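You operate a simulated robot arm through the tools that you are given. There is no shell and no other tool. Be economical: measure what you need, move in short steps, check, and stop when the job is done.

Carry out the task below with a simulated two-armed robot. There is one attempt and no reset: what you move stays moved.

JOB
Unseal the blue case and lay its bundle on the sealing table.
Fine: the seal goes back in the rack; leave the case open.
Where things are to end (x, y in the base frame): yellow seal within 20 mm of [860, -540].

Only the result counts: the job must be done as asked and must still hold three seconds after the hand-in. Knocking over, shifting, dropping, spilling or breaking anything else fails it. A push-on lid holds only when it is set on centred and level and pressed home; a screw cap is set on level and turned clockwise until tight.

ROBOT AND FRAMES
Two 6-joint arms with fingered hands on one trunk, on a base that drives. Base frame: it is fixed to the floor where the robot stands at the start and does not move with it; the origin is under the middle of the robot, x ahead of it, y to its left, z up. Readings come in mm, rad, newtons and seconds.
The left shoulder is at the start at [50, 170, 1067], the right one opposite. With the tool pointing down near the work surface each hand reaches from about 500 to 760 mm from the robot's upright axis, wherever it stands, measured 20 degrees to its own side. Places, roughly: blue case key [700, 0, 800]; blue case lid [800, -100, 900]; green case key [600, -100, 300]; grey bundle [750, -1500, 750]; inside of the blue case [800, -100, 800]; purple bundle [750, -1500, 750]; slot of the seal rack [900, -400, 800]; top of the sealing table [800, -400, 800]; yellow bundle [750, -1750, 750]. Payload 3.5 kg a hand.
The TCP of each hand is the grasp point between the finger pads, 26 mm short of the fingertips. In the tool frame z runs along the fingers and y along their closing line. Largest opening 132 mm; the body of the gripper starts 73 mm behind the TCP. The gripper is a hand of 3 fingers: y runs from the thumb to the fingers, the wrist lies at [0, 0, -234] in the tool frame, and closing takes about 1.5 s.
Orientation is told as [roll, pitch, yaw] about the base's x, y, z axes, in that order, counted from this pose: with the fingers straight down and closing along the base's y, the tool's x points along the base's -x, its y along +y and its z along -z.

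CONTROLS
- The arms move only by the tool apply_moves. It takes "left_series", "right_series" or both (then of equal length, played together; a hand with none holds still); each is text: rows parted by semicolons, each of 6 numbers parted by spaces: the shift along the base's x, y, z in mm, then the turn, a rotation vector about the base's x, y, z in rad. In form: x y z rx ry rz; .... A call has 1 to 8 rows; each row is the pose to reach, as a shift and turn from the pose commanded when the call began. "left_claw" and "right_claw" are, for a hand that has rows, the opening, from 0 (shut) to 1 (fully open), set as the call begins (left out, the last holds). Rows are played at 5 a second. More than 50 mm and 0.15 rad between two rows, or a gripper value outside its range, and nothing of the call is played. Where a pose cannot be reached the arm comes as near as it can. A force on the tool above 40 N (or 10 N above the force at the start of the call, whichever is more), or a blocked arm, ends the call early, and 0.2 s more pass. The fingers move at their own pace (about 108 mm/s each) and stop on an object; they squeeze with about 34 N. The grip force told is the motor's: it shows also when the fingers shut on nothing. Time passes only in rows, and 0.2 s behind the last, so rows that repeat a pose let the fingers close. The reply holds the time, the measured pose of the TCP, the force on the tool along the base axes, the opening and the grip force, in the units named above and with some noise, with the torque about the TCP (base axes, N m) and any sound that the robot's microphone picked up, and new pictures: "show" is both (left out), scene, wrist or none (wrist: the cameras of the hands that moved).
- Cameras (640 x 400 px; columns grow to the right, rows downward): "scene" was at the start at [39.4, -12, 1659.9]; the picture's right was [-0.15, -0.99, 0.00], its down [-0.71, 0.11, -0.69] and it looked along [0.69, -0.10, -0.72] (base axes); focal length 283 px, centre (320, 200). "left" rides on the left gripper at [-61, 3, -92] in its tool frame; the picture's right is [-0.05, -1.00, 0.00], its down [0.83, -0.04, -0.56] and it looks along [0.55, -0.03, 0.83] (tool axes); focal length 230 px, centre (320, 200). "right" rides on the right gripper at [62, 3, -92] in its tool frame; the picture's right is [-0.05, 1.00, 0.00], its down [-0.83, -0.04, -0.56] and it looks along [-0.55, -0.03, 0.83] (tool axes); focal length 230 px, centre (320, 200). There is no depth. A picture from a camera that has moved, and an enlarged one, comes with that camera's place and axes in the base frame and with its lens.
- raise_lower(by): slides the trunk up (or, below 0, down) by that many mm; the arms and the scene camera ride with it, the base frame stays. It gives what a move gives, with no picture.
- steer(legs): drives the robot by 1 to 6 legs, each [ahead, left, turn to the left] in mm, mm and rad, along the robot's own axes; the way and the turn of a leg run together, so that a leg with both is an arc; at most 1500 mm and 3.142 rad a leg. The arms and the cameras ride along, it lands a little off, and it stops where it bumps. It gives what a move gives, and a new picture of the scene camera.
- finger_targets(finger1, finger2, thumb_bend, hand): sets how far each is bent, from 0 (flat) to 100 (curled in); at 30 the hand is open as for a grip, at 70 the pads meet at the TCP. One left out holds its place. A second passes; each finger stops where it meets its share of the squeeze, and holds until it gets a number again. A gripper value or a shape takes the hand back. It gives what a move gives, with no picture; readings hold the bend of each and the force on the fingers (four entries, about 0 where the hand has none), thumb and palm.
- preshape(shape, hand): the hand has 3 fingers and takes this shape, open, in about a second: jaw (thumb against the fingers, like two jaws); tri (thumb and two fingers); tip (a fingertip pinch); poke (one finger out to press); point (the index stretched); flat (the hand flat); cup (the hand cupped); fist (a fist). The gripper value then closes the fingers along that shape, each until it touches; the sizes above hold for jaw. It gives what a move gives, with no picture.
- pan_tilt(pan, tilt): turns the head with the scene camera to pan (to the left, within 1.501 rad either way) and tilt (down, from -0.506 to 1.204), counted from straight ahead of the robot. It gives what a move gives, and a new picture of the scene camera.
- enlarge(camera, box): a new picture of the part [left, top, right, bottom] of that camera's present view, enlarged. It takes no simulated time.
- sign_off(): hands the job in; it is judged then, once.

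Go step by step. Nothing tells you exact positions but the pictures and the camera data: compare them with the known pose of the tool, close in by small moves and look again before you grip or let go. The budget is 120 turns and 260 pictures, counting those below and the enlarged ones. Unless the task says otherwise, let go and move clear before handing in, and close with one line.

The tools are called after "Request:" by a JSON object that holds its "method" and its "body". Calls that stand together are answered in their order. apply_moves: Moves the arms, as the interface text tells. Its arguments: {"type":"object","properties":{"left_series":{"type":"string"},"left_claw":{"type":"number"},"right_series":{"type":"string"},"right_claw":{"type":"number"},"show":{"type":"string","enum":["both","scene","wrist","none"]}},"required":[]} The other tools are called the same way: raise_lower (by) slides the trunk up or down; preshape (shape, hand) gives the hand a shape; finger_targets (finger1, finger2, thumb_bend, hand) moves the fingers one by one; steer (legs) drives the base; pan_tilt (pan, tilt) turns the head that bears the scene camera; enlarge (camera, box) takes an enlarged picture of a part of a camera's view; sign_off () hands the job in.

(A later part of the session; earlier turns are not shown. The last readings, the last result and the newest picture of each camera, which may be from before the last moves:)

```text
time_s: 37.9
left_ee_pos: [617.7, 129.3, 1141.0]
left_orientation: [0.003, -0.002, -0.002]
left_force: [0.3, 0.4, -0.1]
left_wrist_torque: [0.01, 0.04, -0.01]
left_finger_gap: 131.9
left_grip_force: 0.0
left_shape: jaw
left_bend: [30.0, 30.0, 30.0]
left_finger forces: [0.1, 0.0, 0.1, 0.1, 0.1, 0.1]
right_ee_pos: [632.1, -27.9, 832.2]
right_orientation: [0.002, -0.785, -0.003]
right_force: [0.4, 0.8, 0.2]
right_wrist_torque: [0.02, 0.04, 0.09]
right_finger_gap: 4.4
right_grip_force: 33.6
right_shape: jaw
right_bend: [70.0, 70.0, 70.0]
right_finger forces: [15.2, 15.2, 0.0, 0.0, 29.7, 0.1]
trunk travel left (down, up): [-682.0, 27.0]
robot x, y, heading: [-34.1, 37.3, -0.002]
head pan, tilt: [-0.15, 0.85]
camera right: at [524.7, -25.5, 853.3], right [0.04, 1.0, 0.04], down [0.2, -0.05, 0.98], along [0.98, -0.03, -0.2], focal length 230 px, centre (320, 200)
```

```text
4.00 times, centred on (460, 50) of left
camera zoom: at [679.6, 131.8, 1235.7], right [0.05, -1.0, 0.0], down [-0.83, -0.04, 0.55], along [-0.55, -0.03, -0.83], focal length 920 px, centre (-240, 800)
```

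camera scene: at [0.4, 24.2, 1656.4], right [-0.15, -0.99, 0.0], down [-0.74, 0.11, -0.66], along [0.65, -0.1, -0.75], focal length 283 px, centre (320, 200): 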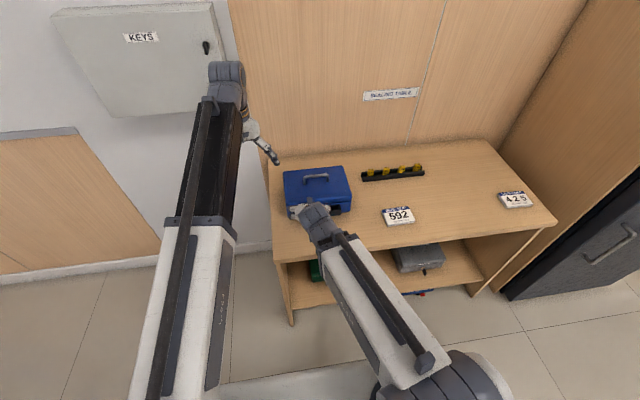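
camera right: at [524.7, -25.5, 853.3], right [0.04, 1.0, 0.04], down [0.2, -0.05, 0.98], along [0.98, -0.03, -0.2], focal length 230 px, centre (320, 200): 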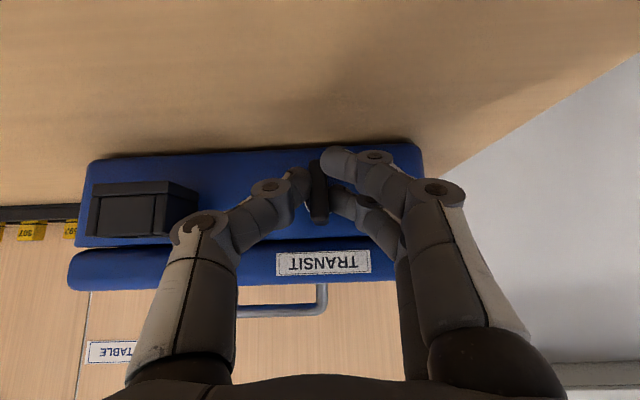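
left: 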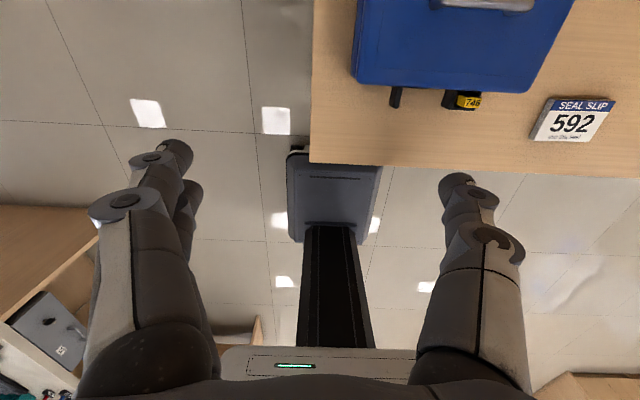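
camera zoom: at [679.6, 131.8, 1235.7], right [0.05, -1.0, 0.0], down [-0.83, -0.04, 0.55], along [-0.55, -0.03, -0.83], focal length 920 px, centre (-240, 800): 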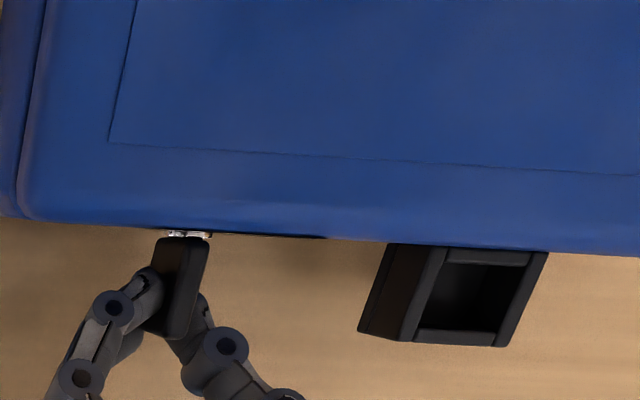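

The key is gripped firmly. I test a small clockwise twist (seen from the robot) about its axis.

Request:
{"method": "apply_moves", "body": {"right_series": "0 -0.6 0 0.1 0 0;0 -1.2 -0.1 0.2 0 0;0 -1.8 -0.3 0.3 0 0", "show": "none"}}

Request:
{"method": "enlarge", "body": {"camera": "right", "box": [230, 120, 430, 245]}}

```text
time_s: 38.7
left_ee_pos: [618.5, 129.5, 1141.4]
left_orientation: [0.003, -0.002, -0.002]
left_force: [0.2, 0.4, -0.4]
left_wrist_torque: [0.0, -0.02, -0.01]
left_finger_gap: 131.7
left_grip_force: 0.0
left_shape: jaw
left_bend: [30.0, 30.0, 30.0]
left_finger forces: [0.0, 0.1, 0.0, 0.1, 0.0, 0.1]
right_ee_pos: [632.1, -30.2, 832.4]
right_orientation: [0.415, -0.74, -0.289]
right_force: [1.1, 2.4, -0.5]
right_wrist_torque: [0.02, -0.01, 0.14]
right_finger_gap: 4.1
right_grip_force: 33.6
right_shape: jaw
right_bend: [70.0, 70.0, 70.0]
right_finger forces: [15.4, 16.5, 0.0, 0.1, 30.1, 0.0]
trunk travel left (down, up): [-682.0, 27.0]
robot x, y, heading: [-32.5, 35.4, -0.004]
head pan, tilt: [-0.15, 0.85]
```

```text
3.20 times, centred on (330, 182) of right
camera zoom: at [524.5, -34.6, 853.2], right [0.04, 0.94, 0.33], down [0.19, -0.33, 0.92], along [0.98, 0.03, -0.2], focal length 736 px, centre (288, 256)
```

zoom: 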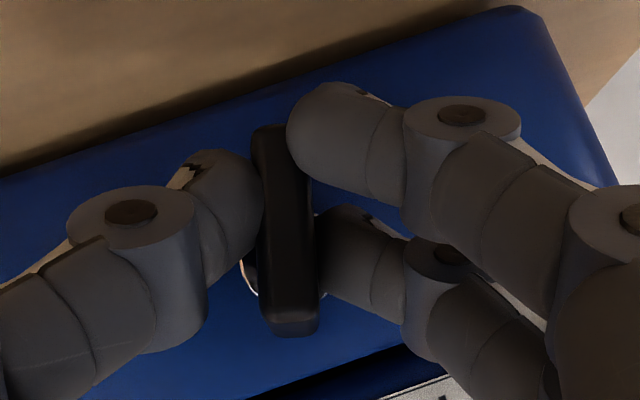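

The key turns freely with the hand. I go on to about 1.0 rad.

Request:
{"method": "apply_moves", "body": {"right_series": "0 -0.8 -0.3 0.14 0 0;0 -1.5 -0.7 0.28 0 0;0 -2.2 -1.2 0.42 0 0;0 -2.7 -1.8 0.56 0 0;0 -3.2 -2.5 0.7 0 0", "show": "scene"}}

Request:
{"method": "enlarge", "body": {"camera": "right", "box": [230, 120, 430, 245]}}

Request:
{"method": "enlarge", "body": {"camera": "left", "box": [380, 0, 540, 100]}}

```text
time_s: 39.9
left_ee_pos: [619.6, 127.9, 1141.6]
left_orientation: [0.002, -0.002, -0.001]
left_force: [-1.0, -0.6, -0.2]
left_wrist_torque: [0.0, -0.02, -0.01]
left_finger_gap: 131.9
left_grip_force: 0.0
left_shape: jaw
left_bend: [30.0, 30.0, 30.0]
left_finger forces: [0.1, 0.0, 0.0, 0.0, 0.1, 0.1]
right_ee_pos: [632.0, -34.9, 831.1]
right_orientation: [1.143, -0.388, -0.702]
right_force: [3.0, -2.0, -0.2]
right_wrist_torque: [-0.06, 0.01, 0.03]
right_finger_gap: 4.0
right_grip_force: 33.7
right_shape: jaw
right_bend: [71.0, 70.0, 70.0]
right_finger forces: [13.9, 14.0, 0.0, 0.1, 35.8, 0.1]
trunk travel left (down, up): [-682.0, 27.0]
robot x, y, heading: [-35.9, 35.6, -0.005]
head pan, tilt: [-0.15, 0.85]
camera scene: at [1.2, 23.8, 1656.3], right [-0.15, -0.99, 0.0], down [-0.74, 0.11, -0.66], along [0.65, -0.1, -0.75], focal length 283 px, centre (320, 200)
```

scene: 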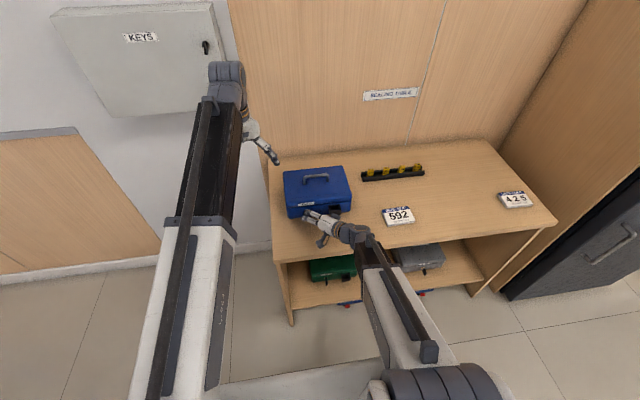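

```text
3.20 times, centred on (330, 182) of right
camera zoom: at [524.2, -52.2, 844.4], right [0.04, 0.51, 0.86], down [0.19, -0.85, 0.49], along [0.98, 0.15, -0.13], focal length 736 px, centre (288, 256)
```

zoom: 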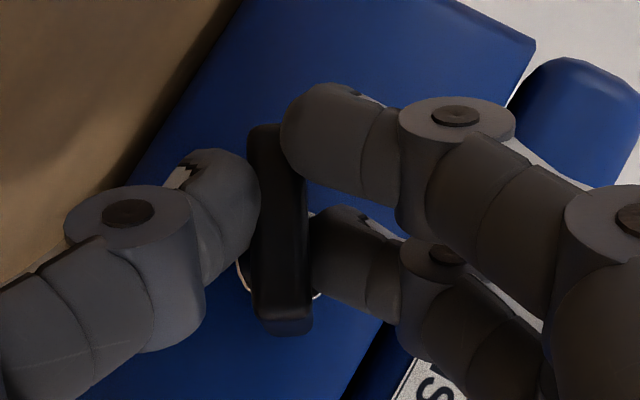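

```text
4.00 times, centred on (460, 50) of left
camera zoom: at [680.0, 131.3, 1235.5], right [0.05, -1.0, 0.0], down [-0.83, -0.04, 0.55], along [-0.55, -0.03, -0.83], focal length 920 px, centre (-240, 800)
```

zoom: 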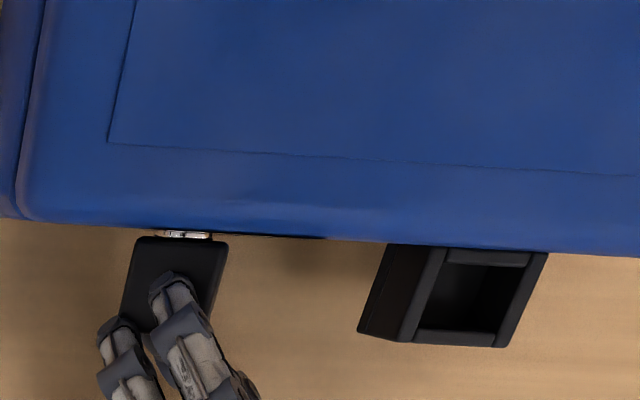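

No click yet; the key is at ~57°. I continue to ~72° carefully.

Request:
{"method": "apply_moves", "body": {"right_series": "0 -0.3 -0.8 0.1 0 0;0 -0.5 -1.2 0.18 0 0;0 -0.6 -1.6 0.25 0 0", "show": "none"}}

Request:
{"method": "enlarge", "body": {"camera": "scene", "box": [270, 170, 390, 250]}}

```text
time_s: 40.7
left_ee_pos: [619.8, 128.6, 1141.1]
left_orientation: [0.0, -0.002, -0.001]
left_force: [-0.2, -1.1, -0.2]
left_wrist_torque: [-0.03, 0.0, -0.01]
left_finger_gap: 132.0
left_grip_force: 0.0
left_shape: jaw
left_bend: [30.0, 30.0, 30.0]
left_finger forces: [0.0, 0.0, 0.0, 0.0, 0.0, 0.0]
right_ee_pos: [631.5, -35.0, 828.2]
right_orientation: [1.34, -0.221, -0.758]
right_force: [1.1, -4.3, 1.0]
right_wrist_torque: [-0.07, -0.02, 0.04]
right_finger_gap: 3.6
right_grip_force: 34.2
right_shape: jaw
right_bend: [71.0, 70.0, 70.0]
right_finger forces: [14.7, 14.4, 0.0, 0.0, 36.2, 0.1]
trunk travel left (down, up): [-682.0, 27.0]
robot x, y, heading: [-32.7, 39.0, -0.0]
head pan, tilt: [-0.15, 0.85]
```

```text
5.00 times, centred on (330, 210) of scene
camera zoom: at [1.0, 23.7, 1656.4], right [-0.15, -0.99, 0.0], down [-0.74, 0.11, -0.66], along [0.65, -0.1, -0.75], focal length 1414 px, centre (270, 150)
```

zoom: 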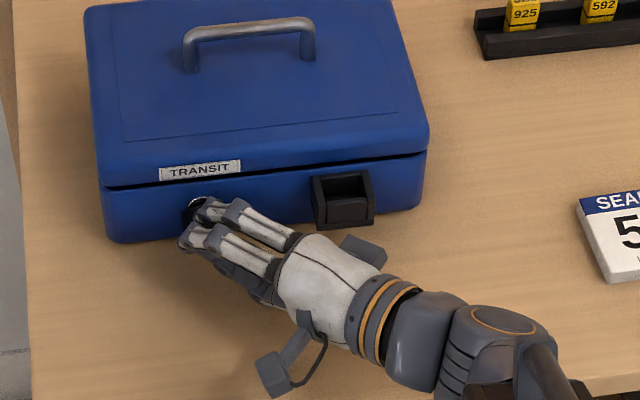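

Still silent at 72°, and the hand nears the table. I release slightly, back out along the hand's axis, and will push the bow's edge down for the rest.

Request:
{"method": "apply_moves", "body": {"right_series": "0 0 0 0 0 0;0 0 0 0 0 0;0 0 0 0 0 0;-14 -13 4 0 0 0;-28 -27 9 0 0 0;-57 -54 17 0 0 0;-75 -70 40 0 0 0", "right_claw": 0.22, "show": "scene"}}

Request:
{"method": "enlarge", "body": {"camera": "scene", "box": [280, 190, 350, 235]}}

Request:
{"method": "enlarge", "body": {"camera": "left", "box": [380, 0, 540, 100]}}

```text
time_s: 42.3
left_ee_pos: [618.1, 128.4, 1142.6]
left_orientation: [0.003, -0.001, -0.002]
left_force: [-0.6, -0.2, 0.8]
left_wrist_torque: [0.01, -0.01, 0.02]
left_finger_gap: 131.8
left_grip_force: 0.1
left_shape: jaw
left_bend: [30.0, 30.0, 30.0]
left_finger forces: [0.0, 0.1, 0.0, 0.0, 0.1, 0.0]
right_ee_pos: [557.1, -105.5, 872.9]
right_orientation: [1.339, -0.222, -0.76]
right_force: [0.0, 0.4, 1.0]
right_wrist_torque: [-0.02, -0.01, 0.0]
right_finger_gap: 28.6
right_grip_force: 0.0
right_shape: jaw
right_bend: [73.0, 73.0, 70.0]
right_finger forces: [0.1, 0.0, 0.0, 0.1, 0.0, 0.1]
trunk travel left (down, up): [-682.0, 27.0]
robot x, y, heading: [-34.3, 38.4, -0.006]
head pan, tilt: [-0.15, 0.85]
camera scene: at [0.2, 24.1, 1656.4], right [-0.15, -0.99, 0.0], down [-0.74, 0.11, -0.66], along [0.65, -0.1, -0.75], focal length 283 px, centre (320, 200)
```

scene: 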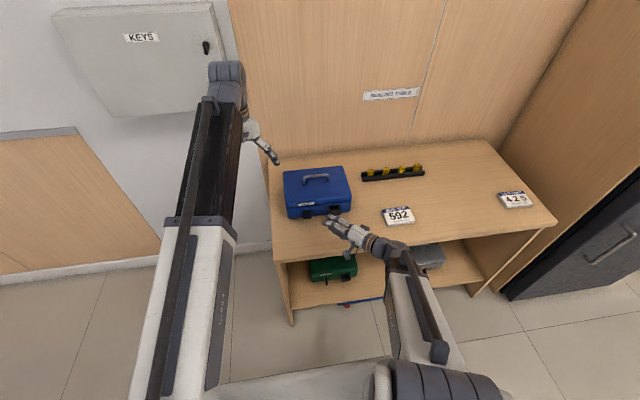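

```text
8.89 times, centred on (315, 212) of scene
camera zoom: at [0.2, 24.1, 1656.4], right [-0.15, -0.99, 0.0], down [-0.74, 0.11, -0.66], along [0.65, -0.1, -0.75], focal length 2515 px, centre (364, 89)
```

zoom: 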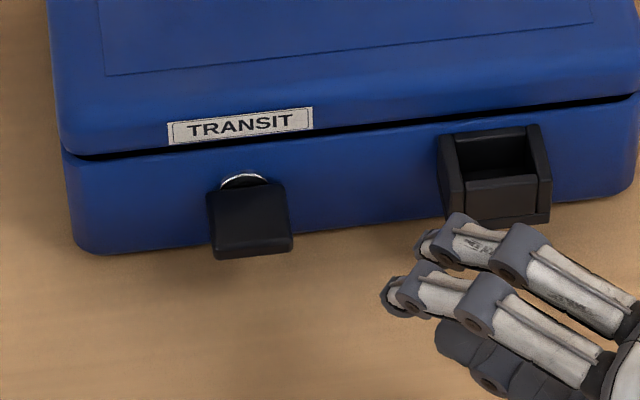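

```text
4.00 times, centred on (460, 50) of left
camera zoom: at [679.2, 131.8, 1236.0], right [0.05, -1.0, 0.0], down [-0.83, -0.04, 0.55], along [-0.55, -0.03, -0.83], focal length 920 px, centre (-240, 800)
```

zoom: 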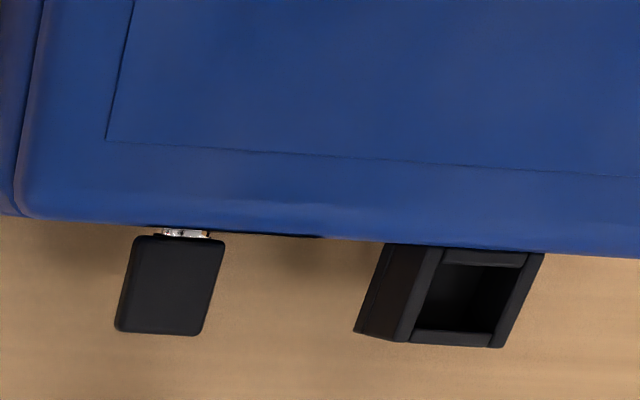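

The bow now lies horizontal (about 90° turned), so the lock should be open. I bring the right hand up and unroll it, to take the handle next.

Request:
{"method": "apply_moves", "body": {"right_series": "-5 -5 25 -0.15 0 0;-5 -5 50 -0.3 0 0;-5 0 75 -0.45 0 0;0 5 100 -0.6 0 0;5 10 125 -0.75 0 0;10 10 145 -0.9 0 0;20 10 160 -1.05 0 0;30 10 170 -1.2 0 0", "right_claw": 0.6, "show": "none"}}

Request:
{"method": "apply_moves", "body": {"right_series": "10 0 5 -0.05 0.14 0;20 0 10 -0.05 0.28 0;30 0 15 -0.05 0.42 0;40 0 15 -0.05 0.56 0;50 0 15 -0.05 0.7 0;60 0 15 -0.05 0.785 0", "show": "none"}}

Request:
{"method": "steer", "body": {"legs": [[100, -20, 0]]}}

```text
time_s: 44.1
left_ee_pos: [619.3, 128.2, 1141.3]
left_orientation: [0.003, -0.001, -0.003]
left_force: [-0.4, 0.1, -0.3]
left_wrist_torque: [-0.02, 0.04, 0.0]
left_finger_gap: 131.8
left_grip_force: 0.1
left_shape: jaw
left_bend: [30.0, 30.0, 30.0]
left_finger forces: [0.0, 0.0, 0.0, 0.0, 0.1, 0.0]
right_ee_pos: [599.4, -92.8, 1040.5]
right_orientation: [0.072, -0.784, -0.053]
right_force: [0.1, -0.8, 0.6]
right_wrist_torque: [-0.02, -0.01, 0.01]
right_finger_gap: 78.7
right_grip_force: 0.0
right_shape: jaw
right_bend: [71.0, 71.0, 71.0]
right_finger forces: [0.0, 0.0, 0.0, 0.0, 0.1, 0.0]
right hand out of reach, approached as far as the arm can: row 3, 4, 5, 6, 7, 8
trunk travel left (down, up): [-682.0, 27.0]
robot x, y, heading: [-34.3, 38.4, -0.002]
head pan, tilt: [-0.15, 0.85]
```

```text
time_s: 45.5
left_ee_pos: [619.4, 129.5, 1141.9]
left_orientation: [0.003, -0.002, -0.002]
left_force: [-0.1, -0.1, -1.0]
left_wrist_torque: [-0.01, 0.0, 0.02]
left_finger_gap: 132.0
left_grip_force: 0.1
left_shape: jaw
left_bend: [30.0, 30.0, 30.0]
left_finger forces: [0.1, 0.0, 0.0, 0.0, 0.0, 0.1]
right_ee_pos: [661.9, -93.2, 1055.3]
right_orientation: [-0.011, 0.002, -0.018]
right_force: [0.0, -1.0, -0.2]
right_wrist_torque: [-0.01, 0.01, -0.04]
right_finger_gap: 78.7
right_grip_force: 0.1
right_shape: jaw
right_bend: [71.0, 71.0, 71.0]
right_finger forces: [0.1, 0.0, 0.0, 0.0, 0.0, 0.0]
trunk travel left (down, up): [-682.0, 27.0]
robot x, y, heading: [-41.5, 36.7, -0.004]
head pan, tilt: [-0.15, 0.85]
```

```text
time_s: 46.6
left_ee_pos: [719.4, 106.8, 1141.3]
left_orientation: [0.002, 0.0, -0.003]
left_force: [0.7, 0.1, 0.0]
left_wrist_torque: [0.03, 0.01, 0.02]
left_finger_gap: 132.0
left_grip_force: 0.1
left_shape: jaw
left_bend: [30.0, 30.0, 30.0]
left_finger forces: [0.1, 0.1, 0.0, 0.0, 0.0, 0.0]
right_ee_pos: [762.2, -114.9, 1054.3]
right_orientation: [-0.01, 0.004, -0.021]
right_force: [0.9, 0.0, -0.9]
right_wrist_torque: [-0.02, 0.04, -0.03]
right_finger_gap: 78.8
right_grip_force: 0.1
right_shape: jaw
right_bend: [71.0, 71.0, 71.0]
right_finger forces: [0.1, 0.1, 0.1, 0.0, 0.0, 0.1]
trunk travel left (down, up): [-682.0, 27.0]
robot x, y, heading: [66.4, 14.6, -0.003]
head pan, tilt: [-0.15, 0.85]
camera scene: at [101.9, 3.1, 1656.3], right [-0.15, -0.99, 0.0], down [-0.74, 0.12, -0.66], along [0.65, -0.1, -0.75], focal length 283 px, centre (320, 200)
```

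scene: 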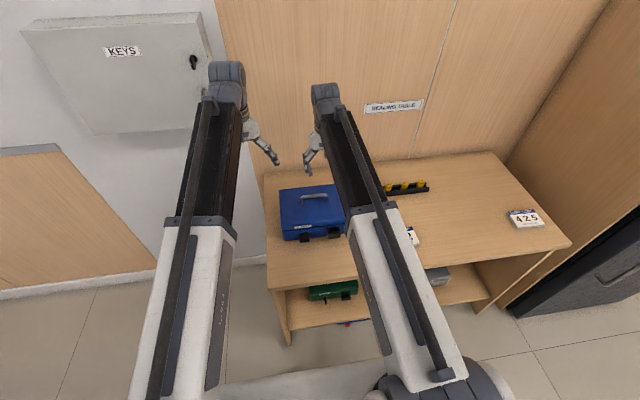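

Now I turn the right hand +90° so its fingers straddle the handle bar, and move above the handle.

Request:
{"method": "apply_moves", "body": {"right_series": "0 5 0 0 0 0.15;0 10 0 0 0 0.3;0 15 0 0 0 0.45;-2 20 0 0 0 0.6;-5 25 0 0 0 0.75;-8 30 0 0 0 0.9;-10 35 0 0 0 1.05;-12 35 0 0 0 1.2", "show": "none"}}

Request:
{"method": "apply_moves", "body": {"right_series": "0 0 -10 0 0 0.13;0 0 -25 0 0 0.26;0 0 -40 0 0 0.39;0 0 -40 0 0 0.39", "right_claw": 0.45, "show": "both"}}

Request:
{"method": "enlarge", "body": {"camera": "scene", "box": [270, 160, 360, 220]}}

Request:
{"method": "enlarge", "body": {"camera": "left", "box": [320, 0, 640, 200]}}

```text
time_s: 48.4
left_ee_pos: [718.3, 108.1, 1141.1]
left_orientation: [0.003, -0.003, -0.002]
left_force: [0.5, 0.6, -1.0]
left_wrist_torque: [0.0, 0.01, -0.01]
left_finger_gap: 131.8
left_grip_force: 0.0
left_shape: jaw
left_bend: [30.0, 30.0, 30.0]
left_finger forces: [0.1, 0.0, 0.0, 0.0, 0.0, 0.1]
right_ee_pos: [748.8, -79.0, 1057.2]
right_orientation: [-0.009, 0.001, 1.182]
right_force: [-0.1, -0.7, 0.4]
right_wrist_torque: [0.0, 0.01, -0.01]
right_finger_gap: 78.8
right_grip_force: 0.1
right_shape: jaw
right_bend: [71.0, 71.0, 71.0]
right_finger forces: [0.1, 0.0, 0.1, 0.0, 0.0, 0.1]
trunk travel left (down, up): [-682.0, 27.0]
robot x, y, heading: [61.8, 16.2, -0.011]
head pan, tilt: [-0.15, 0.85]
```

```text
time_s: 49.4
left_ee_pos: [719.0, 107.6, 1141.8]
left_orientation: [0.003, -0.003, -0.003]
left_force: [-1.1, -0.7, 0.7]
left_wrist_torque: [-0.01, -0.01, 0.0]
left_finger_gap: 131.8
left_grip_force: 0.1
left_shape: jaw
left_bend: [30.0, 30.0, 30.0]
left_finger forces: [0.0, 0.0, 0.1, 0.0, 0.1, 0.0]
right_ee_pos: [749.5, -77.9, 1014.7]
right_orientation: [-0.011, 0.003, 1.563]
right_force: [-0.8, 0.1, -0.8]
right_wrist_torque: [0.02, 0.03, 0.01]
right_finger_gap: 59.9
right_grip_force: 0.0
right_shape: jaw
right_bend: [73.0, 73.0, 70.0]
right_finger forces: [0.1, 0.0, 0.0, 0.0, 0.0, 0.0]
trunk travel left (down, up): [-682.0, 27.0]
robot x, y, heading: [63.6, 17.1, -0.004]
head pan, tilt: [-0.15, 0.85]
camera scene: at [99.8, 3.5, 1656.4], right [-0.15, -0.99, 0.0], down [-0.74, 0.12, -0.66], along [0.65, -0.1, -0.75], focal length 283 px, centre (320, 200)
camera right: at [745.2, -139.8, 1105.8], right [-1.0, 0.06, -0.01], down [0.05, 0.83, 0.55], along [0.04, 0.55, -0.83], focal length 230 px, centre (320, 200)
```

scene: 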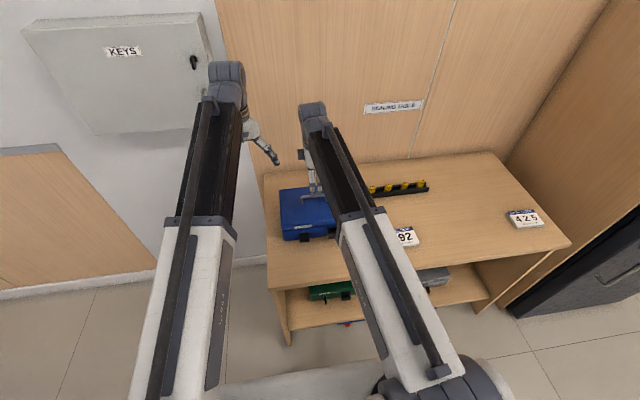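
right: 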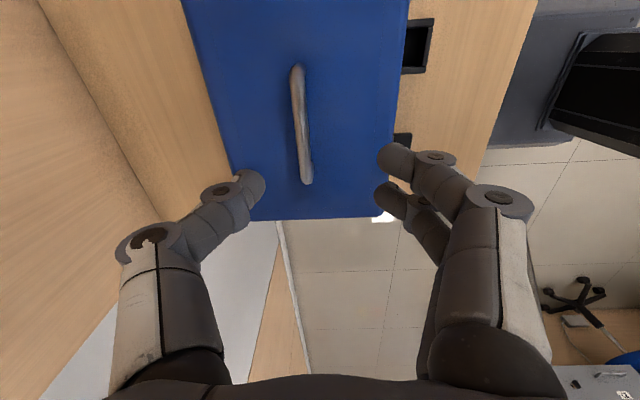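

```text
6.67 times, centred on (315, 190) of scene
camera zoom: at [99.8, 3.5, 1656.4], right [-0.15, -0.99, 0.0], down [-0.74, 0.12, -0.66], along [0.65, -0.1, -0.75], focal length 1886 px, centre (353, 267)
```

zoom: 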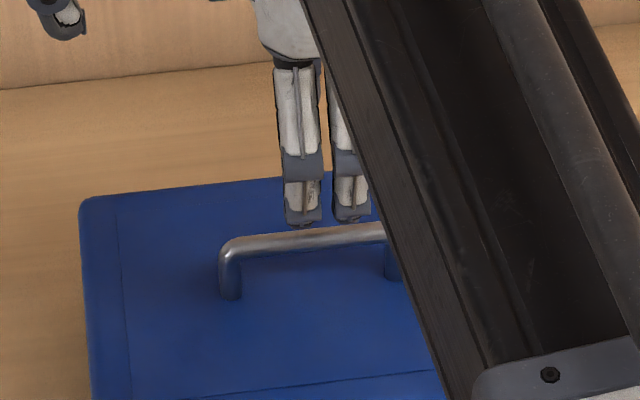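

```text
2.00 times, centred on (480, 100) of left
camera zoom: at [779.0, 109.9, 1235.9], right [0.05, -1.0, 0.0], down [-0.83, -0.04, 0.55], along [-0.55, -0.02, -0.83], focal length 460 px, centre (0, 400)
```

zoom: 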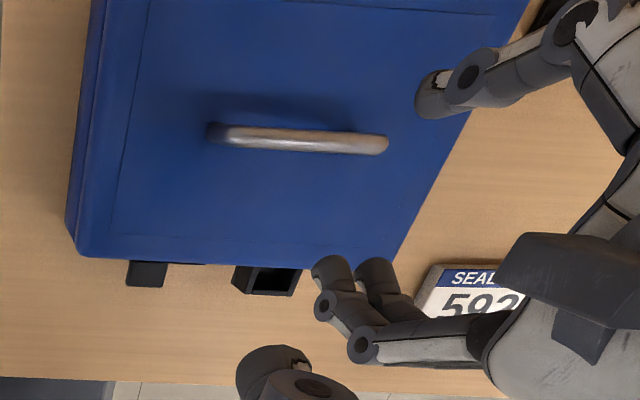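

I place the handle bar at x ≈ 765, y -128…-35, z ≈ 918. I center over it, lower partway, and check.

Request:
{"method": "apply_moves", "body": {"right_series": "8 -2 -20 0 0 0;16 -4 -45 0 0 0;16 -4 -60 0 0 0", "show": "wrist"}}

Request:
{"method": "enlarge", "body": {"camera": "scene", "box": [270, 160, 360, 220]}}

Request:
{"method": "enlarge", "body": {"camera": "left", "box": [320, 0, 640, 200]}}

```text
time_s: 50.2
left_ee_pos: [718.5, 106.6, 1142.1]
left_orientation: [0.003, -0.001, -0.004]
left_force: [-0.2, 1.0, 0.5]
left_wrist_torque: [0.0, -0.01, 0.0]
left_finger_gap: 131.9
left_grip_force: 0.0
left_shape: jaw
left_bend: [30.0, 30.0, 30.0]
left_finger forces: [0.0, 0.0, 0.0, 0.1, 0.0, 0.0]
right_ee_pos: [765.2, -78.0, 952.9]
right_orientation: [-0.009, 0.004, 1.557]
right_force: [-0.1, -0.2, 1.3]
right_wrist_torque: [0.02, 0.02, 0.02]
right_finger_gap: 59.9
right_grip_force: 0.1
right_shape: jaw
right_bend: [73.0, 73.0, 70.0]
right_finger forces: [0.1, 0.0, 0.1, 0.0, 0.0, 0.1]
right hand out of reach, approached as far as the arm can: row 2, 3
trunk travel left (down, up): [-682.0, 27.0]
robot x, y, heading: [70.0, 13.0, -0.001]
head pan, tilt: [-0.15, 0.85]
camera right: at [760.1, -140.1, 1045.4], right [-1.0, 0.06, -0.01], down [0.05, 0.83, 0.55], along [0.04, 0.55, -0.83], focal length 230 px, centre (320, 200)
```

right: 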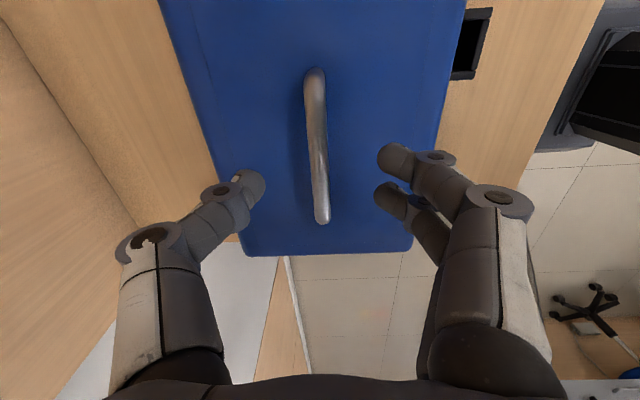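

```text
6.67 times, centred on (315, 190) of scene
camera zoom: at [99.9, 3.5, 1656.4], right [-0.15, -0.99, 0.0], down [-0.74, 0.12, -0.66], along [0.65, -0.1, -0.75], focal length 1886 px, centre (353, 267)
```

zoom: 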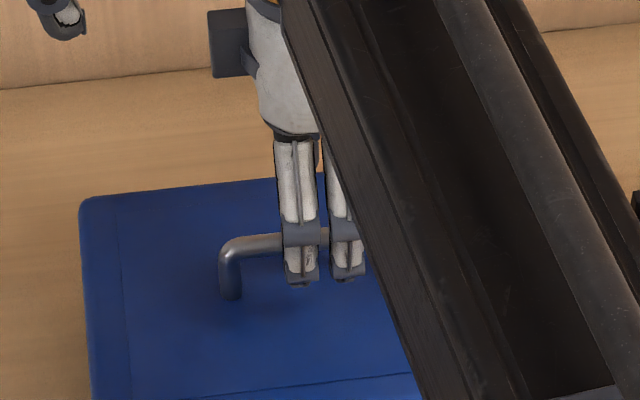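

```text
2.00 times, centred on (480, 100) of left
camera zoom: at [779.1, 109.9, 1235.9], right [0.05, -1.0, 0.0], down [-0.83, -0.04, 0.55], along [-0.55, -0.02, -0.83], focal length 460 px, centre (0, 400)
```

zoom: 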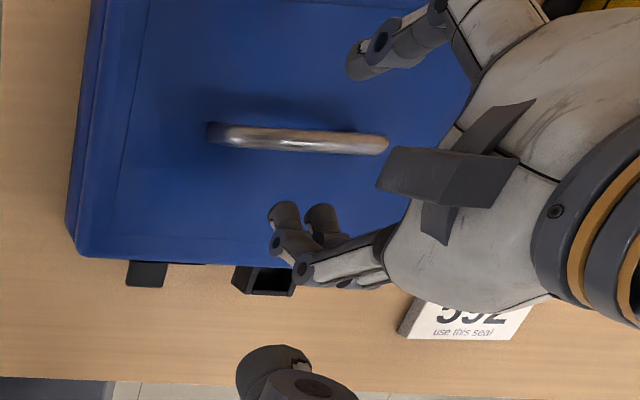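

Reach is at its limit here, so I raise the hand, drive 80 mm ahead and bring the hand back over the handle.

Request:
{"method": "apply_moves", "body": {"right_series": "-20 0 30 0 0 0;-60 0 60 0 0 0", "show": "none"}}

Request:
{"method": "steer", "body": {"legs": [[80, 0, 0]]}}

Request:
{"method": "enlarge", "body": {"camera": "right", "box": [160, 20, 480, 240]}}

```text
time_s: 50.8
left_ee_pos: [717.8, 106.5, 1142.1]
left_orientation: [0.002, -0.001, -0.003]
left_force: [0.8, -0.1, -0.1]
left_wrist_torque: [0.01, 0.01, 0.0]
left_finger_gap: 131.8
left_grip_force: 0.0
left_shape: jaw
left_bend: [30.0, 30.0, 30.0]
left_finger forces: [0.0, 0.0, 0.1, 0.0, 0.0, 0.1]
right_ee_pos: [701.6, -77.5, 1017.4]
right_orientation: [-0.011, 0.0, 1.569]
right_force: [0.5, -0.6, -0.1]
right_wrist_torque: [-0.02, -0.02, 0.02]
right_finger_gap: 60.0
right_grip_force: 0.1
right_shape: jaw
right_bend: [73.0, 73.0, 70.0]
right_finger forces: [0.0, 0.0, 0.0, 0.1, 0.0, 0.0]
trunk travel left (down, up): [-682.0, 27.0]
robot x, y, heading: [63.9, 12.9, -0.003]
head pan, tilt: [-0.15, 0.85]
```

```text
time_s: 51.9
left_ee_pos: [798.1, 106.2, 1140.9]
left_orientation: [0.002, 0.001, -0.005]
left_force: [0.3, -0.3, -0.1]
left_wrist_torque: [0.0, 0.05, -0.02]
left_finger_gap: 131.9
left_grip_force: 0.1
left_shape: jaw
left_bend: [30.0, 30.0, 30.0]
left_finger forces: [0.0, 0.0, 0.1, 0.0, 0.1, 0.0]
right_ee_pos: [783.5, -78.9, 1015.7]
right_orientation: [-0.007, 0.0, 1.567]
right_force: [-0.3, -0.4, 0.0]
right_wrist_torque: [-0.03, 0.03, 0.01]
right_finger_gap: 59.8
right_grip_force: 0.1
right_shape: jaw
right_bend: [73.0, 73.0, 70.0]
right_finger forces: [0.0, 0.1, 0.0, 0.1, 0.0, 0.1]
trunk travel left (down, up): [-682.0, 27.0]
robot x, y, heading: [139.6, 11.2, -0.009]
head pan, tilt: [-0.15, 0.85]
camera scene: at [180.9, 3.1, 1656.3], right [-0.15, -0.99, 0.0], down [-0.74, 0.12, -0.66], along [0.65, -0.1, -0.75], focal length 283 px, centre (320, 200)
```

scene: 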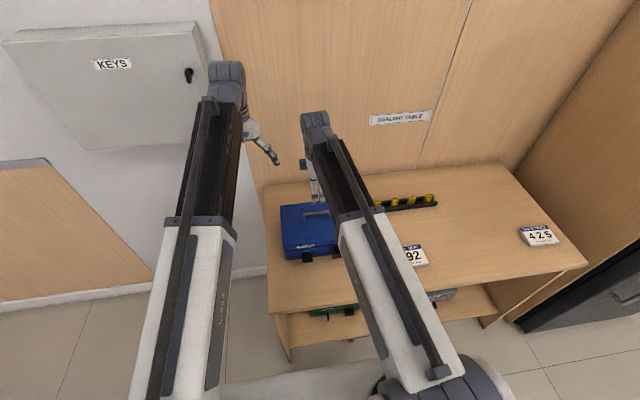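

```text
1.82 times, centred on (320, 130) of right
camera zoom: at [779.7, -140.7, 1106.5], right [-1.0, 0.05, -0.01], down [0.04, 0.83, 0.56], along [0.04, 0.55, -0.83], focal length 418 px, centre (320, 327)
```

zoom: 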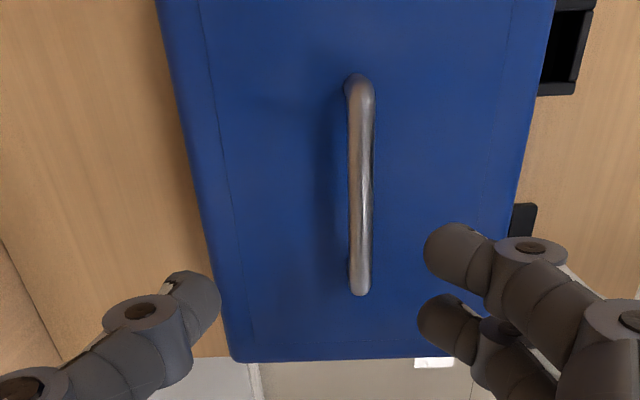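

Bar is 17 mm nearer than the TCP. I move over it and down to just above the lid.

Request:
{"method": "apply_moves", "body": {"right_series": "-9 -2 -30 0 0 0;-17 -3 -60 0 0 0;-17 -3 -78 0 0 0;-17 -3 -88 0 0 0;-17 -3 -88 0 0 0", "right_claw": 0.35, "show": "wrist"}}

Request:
{"method": "enlarge", "body": {"camera": "scene", "box": [270, 170, 360, 230]}}

Request:
{"method": "enlarge", "body": {"camera": "left", "box": [320, 0, 640, 200]}}

```text
time_s: 53.1
left_ee_pos: [798.9, 107.3, 1141.4]
left_orientation: [0.003, -0.002, -0.005]
left_force: [0.4, 0.0, 0.5]
left_wrist_torque: [0.0, 0.01, 0.0]
left_finger_gap: 132.2
left_grip_force: 0.0
left_shape: jaw
left_bend: [30.0, 30.0, 30.0]
left_finger forces: [0.0, 0.0, 0.0, 0.1, 0.0, 0.0]
right_ee_pos: [765.9, -82.9, 928.0]
right_orientation: [-0.011, 0.003, 1.565]
right_force: [0.6, -1.2, -0.6]
right_wrist_torque: [0.0, -0.01, 0.0]
right_finger_gap: 46.6
right_grip_force: 0.0
right_shape: jaw
right_bend: [73.0, 73.0, 70.0]
right_finger forces: [0.1, 0.0, 0.1, 0.0, 0.1, 0.1]
trunk travel left (down, up): [-682.0, 27.0]
robot x, y, heading: [142.5, 13.7, -0.002]
head pan, tilt: [-0.15, 0.85]
camera right: at [761.4, -145.1, 1019.5], right [-1.0, 0.06, -0.01], down [0.04, 0.83, 0.55], along [0.04, 0.55, -0.83], focal length 230 px, centre (320, 200)
```

right: 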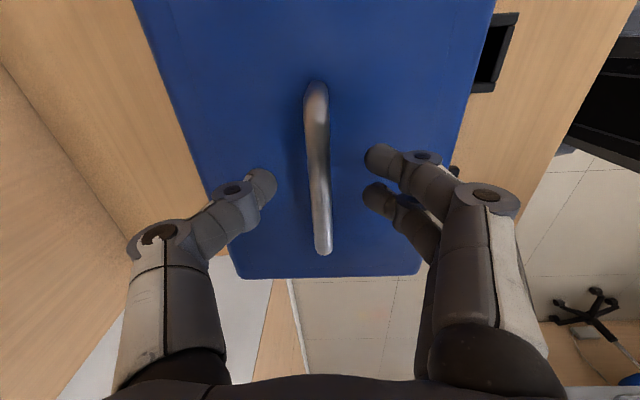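

```text
6.67 times, centred on (315, 200) of scene
camera zoom: at [178.9, 3.1, 1656.4], right [-0.15, -0.99, 0.0], down [-0.74, 0.12, -0.66], along [0.65, -0.1, -0.75], focal length 1886 px, centre (353, 200)
```

zoom: 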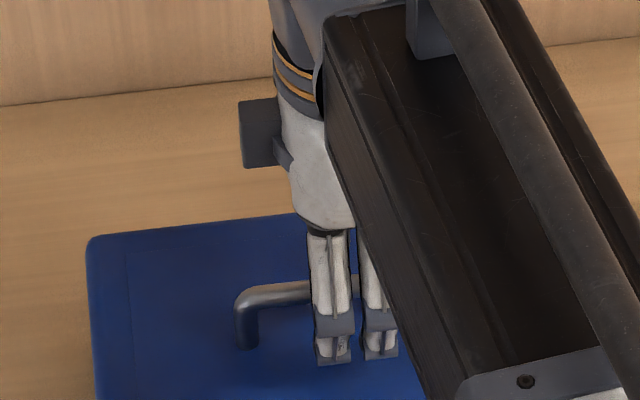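

```text
2.00 times, centred on (480, 100) of left
camera zoom: at [858.2, 109.1, 1235.9], right [0.05, -1.0, 0.0], down [-0.83, -0.04, 0.55], along [-0.55, -0.02, -0.83], focal length 460 px, centre (0, 400)
```

zoom: 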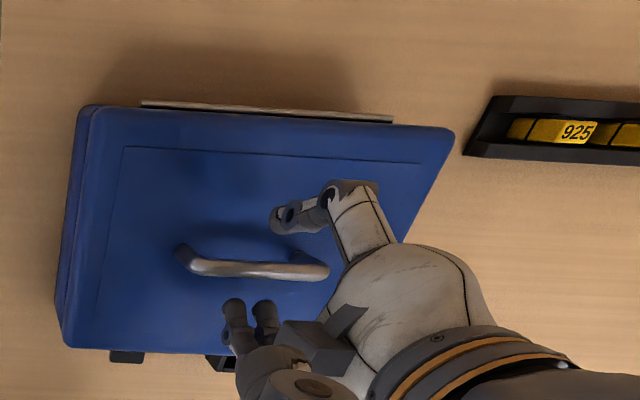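

The handle is centred between thumb and fingers. I lower 4 mm and close on it.

Request:
{"method": "apply_moves", "body": {"right_series": "0 0 -4 0 0 0;0 0 -4 0 0 0;0 0 -4 0 0 0;0 0 -4 0 0 0;0 0 -4 0 0 0", "right_claw": 0, "show": "wrist"}}

Request:
{"method": "enlarge", "body": {"camera": "left", "box": [320, 0, 640, 200]}}

```text
time_s: 54.3
left_ee_pos: [798.1, 105.3, 1140.5]
left_orientation: [0.002, -0.001, -0.004]
left_force: [0.0, -0.7, -0.4]
left_wrist_torque: [-0.01, 0.03, 0.01]
left_finger_gap: 132.0
left_grip_force: 0.0
left_shape: jaw
left_bend: [30.0, 30.0, 30.0]
left_finger forces: [0.0, 0.1, 0.0, 0.0, 0.0, 0.0]
right_ee_pos: [767.4, -81.7, 923.3]
right_orientation: [-0.008, 0.001, 1.566]
right_force: [3.9, -0.7, -6.1]
right_wrist_torque: [0.0, -0.02, 0.01]
right_finger_gap: 0.2
right_grip_force: 34.4
right_shape: jaw
right_bend: [71.0, 71.0, 73.0]
right_finger forces: [0.0, 0.0, 0.0, 0.0, 26.7, 0.1]
trunk travel left (down, up): [-682.0, 27.0]
robot x, y, heading: [141.0, 14.0, -0.005]
head pan, tilt: [-0.15, 0.85]
camera right: at [763.0, -144.3, 1014.7], right [-1.0, 0.06, -0.01], down [0.04, 0.83, 0.56], along [0.04, 0.55, -0.83], focal length 230 px, centre (320, 200)
```

right: 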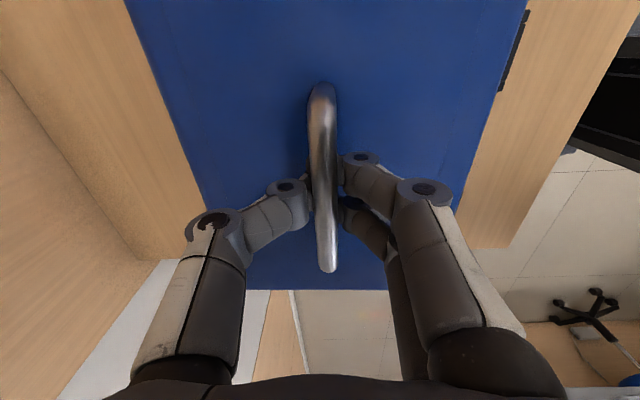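

```text
2.00 times, centred on (480, 100) of left
camera zoom: at [859.1, 109.1, 1235.4], right [0.05, -1.0, 0.0], down [-0.83, -0.04, 0.55], along [-0.55, -0.02, -0.83], focal length 460 px, centre (0, 400)
```

zoom: 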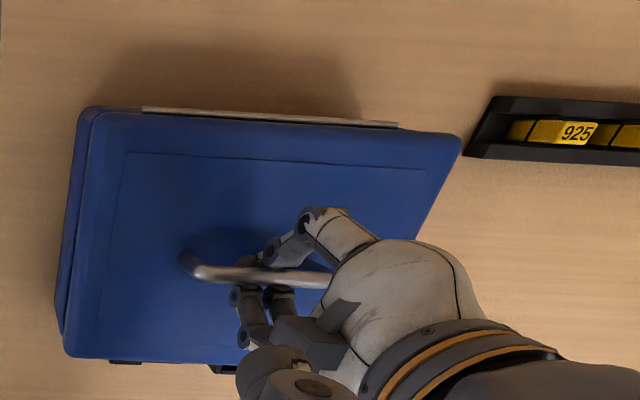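

The fingers have closed under the bar (hooked), and the lid seems already to rise a bit. I lift along the hinge arc gently.

Request:
{"method": "apply_moves", "body": {"right_series": "5 7 0 0 0 0;6 0 8 0 0 0;13 0 15.6 0 0 0;21 0 22.5 0 0 0;29 0 28.5 0 0 0", "show": "both"}}

Request:
{"method": "enlarge", "body": {"camera": "scene", "box": [260, 170, 370, 250]}}

```text
time_s: 55.5
left_ee_pos: [797.7, 107.1, 1141.1]
left_orientation: [0.001, -0.002, -0.006]
left_force: [-0.1, -0.5, -0.1]
left_wrist_torque: [0.02, 0.02, -0.01]
left_finger_gap: 131.8
left_grip_force: 0.2
left_shape: jaw
left_bend: [30.0, 30.0, 30.0]
left_finger forces: [0.1, 0.0, 0.1, 0.0, 0.0, 0.0]
right_ee_pos: [794.9, -80.4, 952.3]
right_orientation: [-0.008, 0.001, 1.563]
right_force: [2.0, 4.1, -6.6]
right_wrist_torque: [0.02, -0.02, -0.02]
right_finger_gap: 0.0
right_grip_force: 33.5
right_shape: jaw
right_bend: [71.0, 71.0, 73.0]
right_finger forces: [0.0, 0.1, 0.1, 0.0, 0.1, 0.1]
trunk travel left (down, up): [-682.0, 27.0]
robot x, y, heading: [141.5, 19.1, -0.006]
head pan, tilt: [-0.15, 0.85]
camera scene: at [179.9, 3.5, 1656.3], right [-0.15, -0.99, 0.0], down [-0.74, 0.12, -0.66], along [0.65, -0.1, -0.75], focal length 283 px, centre (320, 200)
camera right: at [791.6, -142.7, 1043.8], right [-1.0, 0.06, -0.01], down [0.05, 0.83, 0.55], along [0.04, 0.55, -0.83], focal length 230 px, centre (320, 200)
```

scene: 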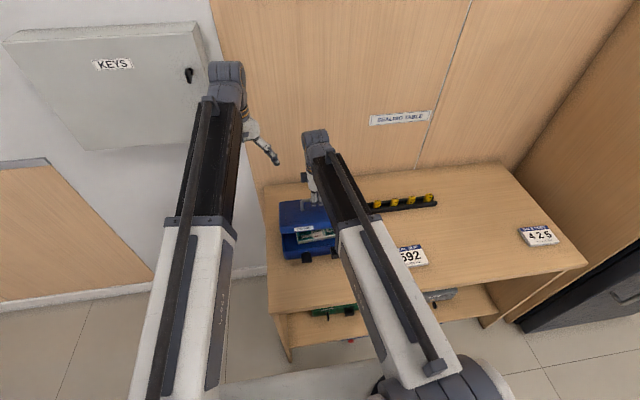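
right: 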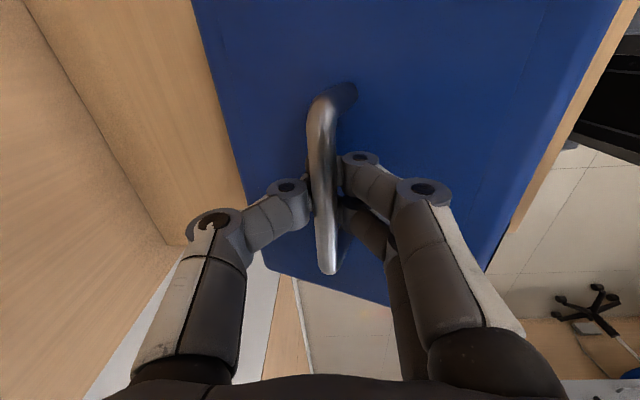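

```text
5.00 times, centred on (315, 210) of scene
camera zoom: at [179.9, 3.5, 1656.3], right [-0.15, -0.99, 0.0], down [-0.74, 0.12, -0.66], along [0.65, -0.1, -0.75], focal length 1414 px, centre (345, 150)
```

zoom: 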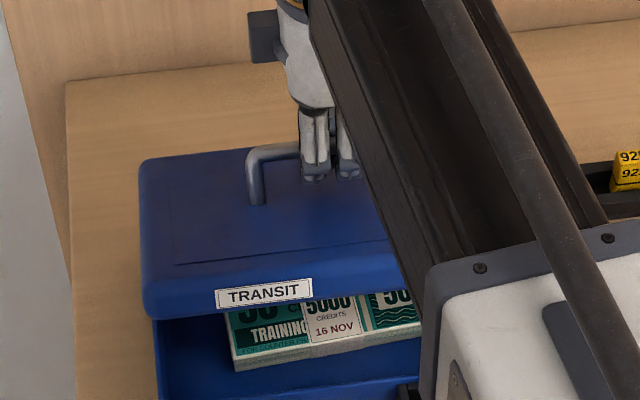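

The lid opens with ~6 N; banknotes are visible inside. I continue along the arc to about 45°.

Request:
{"method": "apply_moves", "body": {"right_series": "9 0 5.5 0 0 0;17.7 0 10 0 0 0;27 0 14 0 0 0;37 0 16.8 0 0 0;47 0 18.9 0 0 0", "show": "both"}}

Request:
{"method": "enlarge", "body": {"camera": "scene", "box": [260, 170, 370, 250]}}

Request:
{"method": "enlarge", "body": {"camera": "left", "box": [320, 0, 640, 200]}}

```text
time_s: 56.7
left_ee_pos: [797.7, 105.3, 1140.1]
left_orientation: [0.002, -0.003, -0.006]
left_force: [1.2, -0.3, 0.4]
left_wrist_torque: [-0.04, 0.03, 0.01]
left_finger_gap: 131.8
left_grip_force: 0.0
left_shape: jaw
left_bend: [30.0, 30.0, 30.0]
left_finger forces: [0.0, 0.0, 0.1, 0.0, 0.0, 0.0]
right_ee_pos: [841.4, -79.9, 970.5]
right_orientation: [-0.01, 0.004, 1.557]
right_force: [-1.2, -2.5, -8.6]
right_wrist_torque: [0.01, 0.02, -0.01]
right_finger_gap: 0.2
right_grip_force: 34.2
right_shape: jaw
right_bend: [71.0, 71.0, 72.0]
right_finger forces: [0.1, 0.0, 0.1, 0.1, 0.0, 0.0]
right hand out of reach, approached as far as the arm can: row 5
trunk travel left (down, up): [-682.0, 27.0]
robot x, y, heading: [141.4, 14.6, -0.008]
head pan, tilt: [-0.15, 0.85]
camera scene: at [179.8, 2.8, 1656.3], right [-0.15, -0.99, 0.0], down [-0.74, 0.12, -0.66], along [0.65, -0.1, -0.75], focal length 283 px, centre (320, 200)
camera right: at [837.0, -141.4, 1061.6], right [-1.0, 0.07, -0.01], down [0.05, 0.83, 0.55], along [0.04, 0.55, -0.83], focal length 230 px, centre (320, 200)
```

scene: 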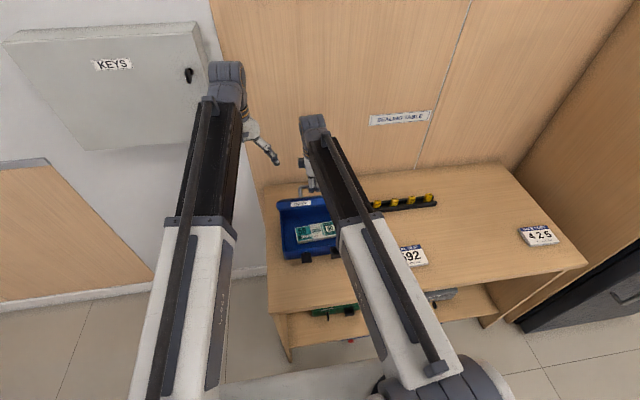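
right: 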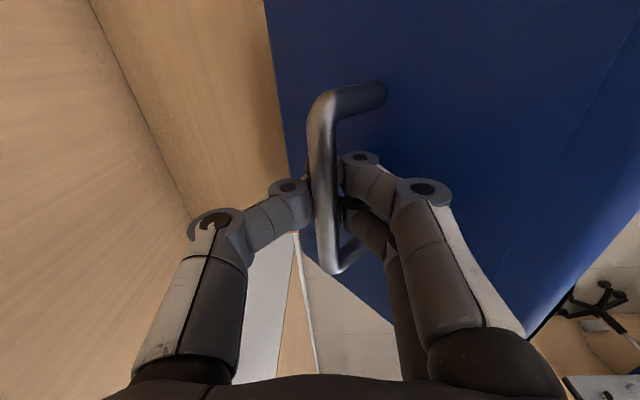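

```text
5.00 times, centred on (315, 210) of scene
camera zoom: at [179.8, 2.8, 1656.3], right [-0.15, -0.99, 0.0], down [-0.74, 0.12, -0.66], along [0.65, -0.1, -0.75], focal length 1414 px, centre (345, 150)
```

zoom: 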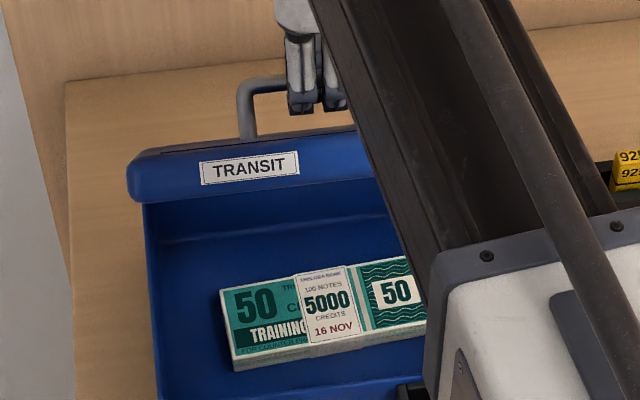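

```text
2.00 times, centred on (480, 100) of left
camera zoom: at [858.9, 108.8, 1235.5], right [0.05, -1.0, 0.0], down [-0.83, -0.04, 0.55], along [-0.55, -0.02, -0.83], focal length 460 px, centre (0, 400)
```

zoom: 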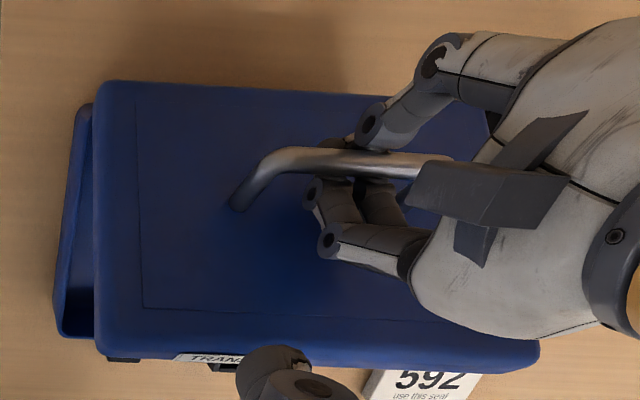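

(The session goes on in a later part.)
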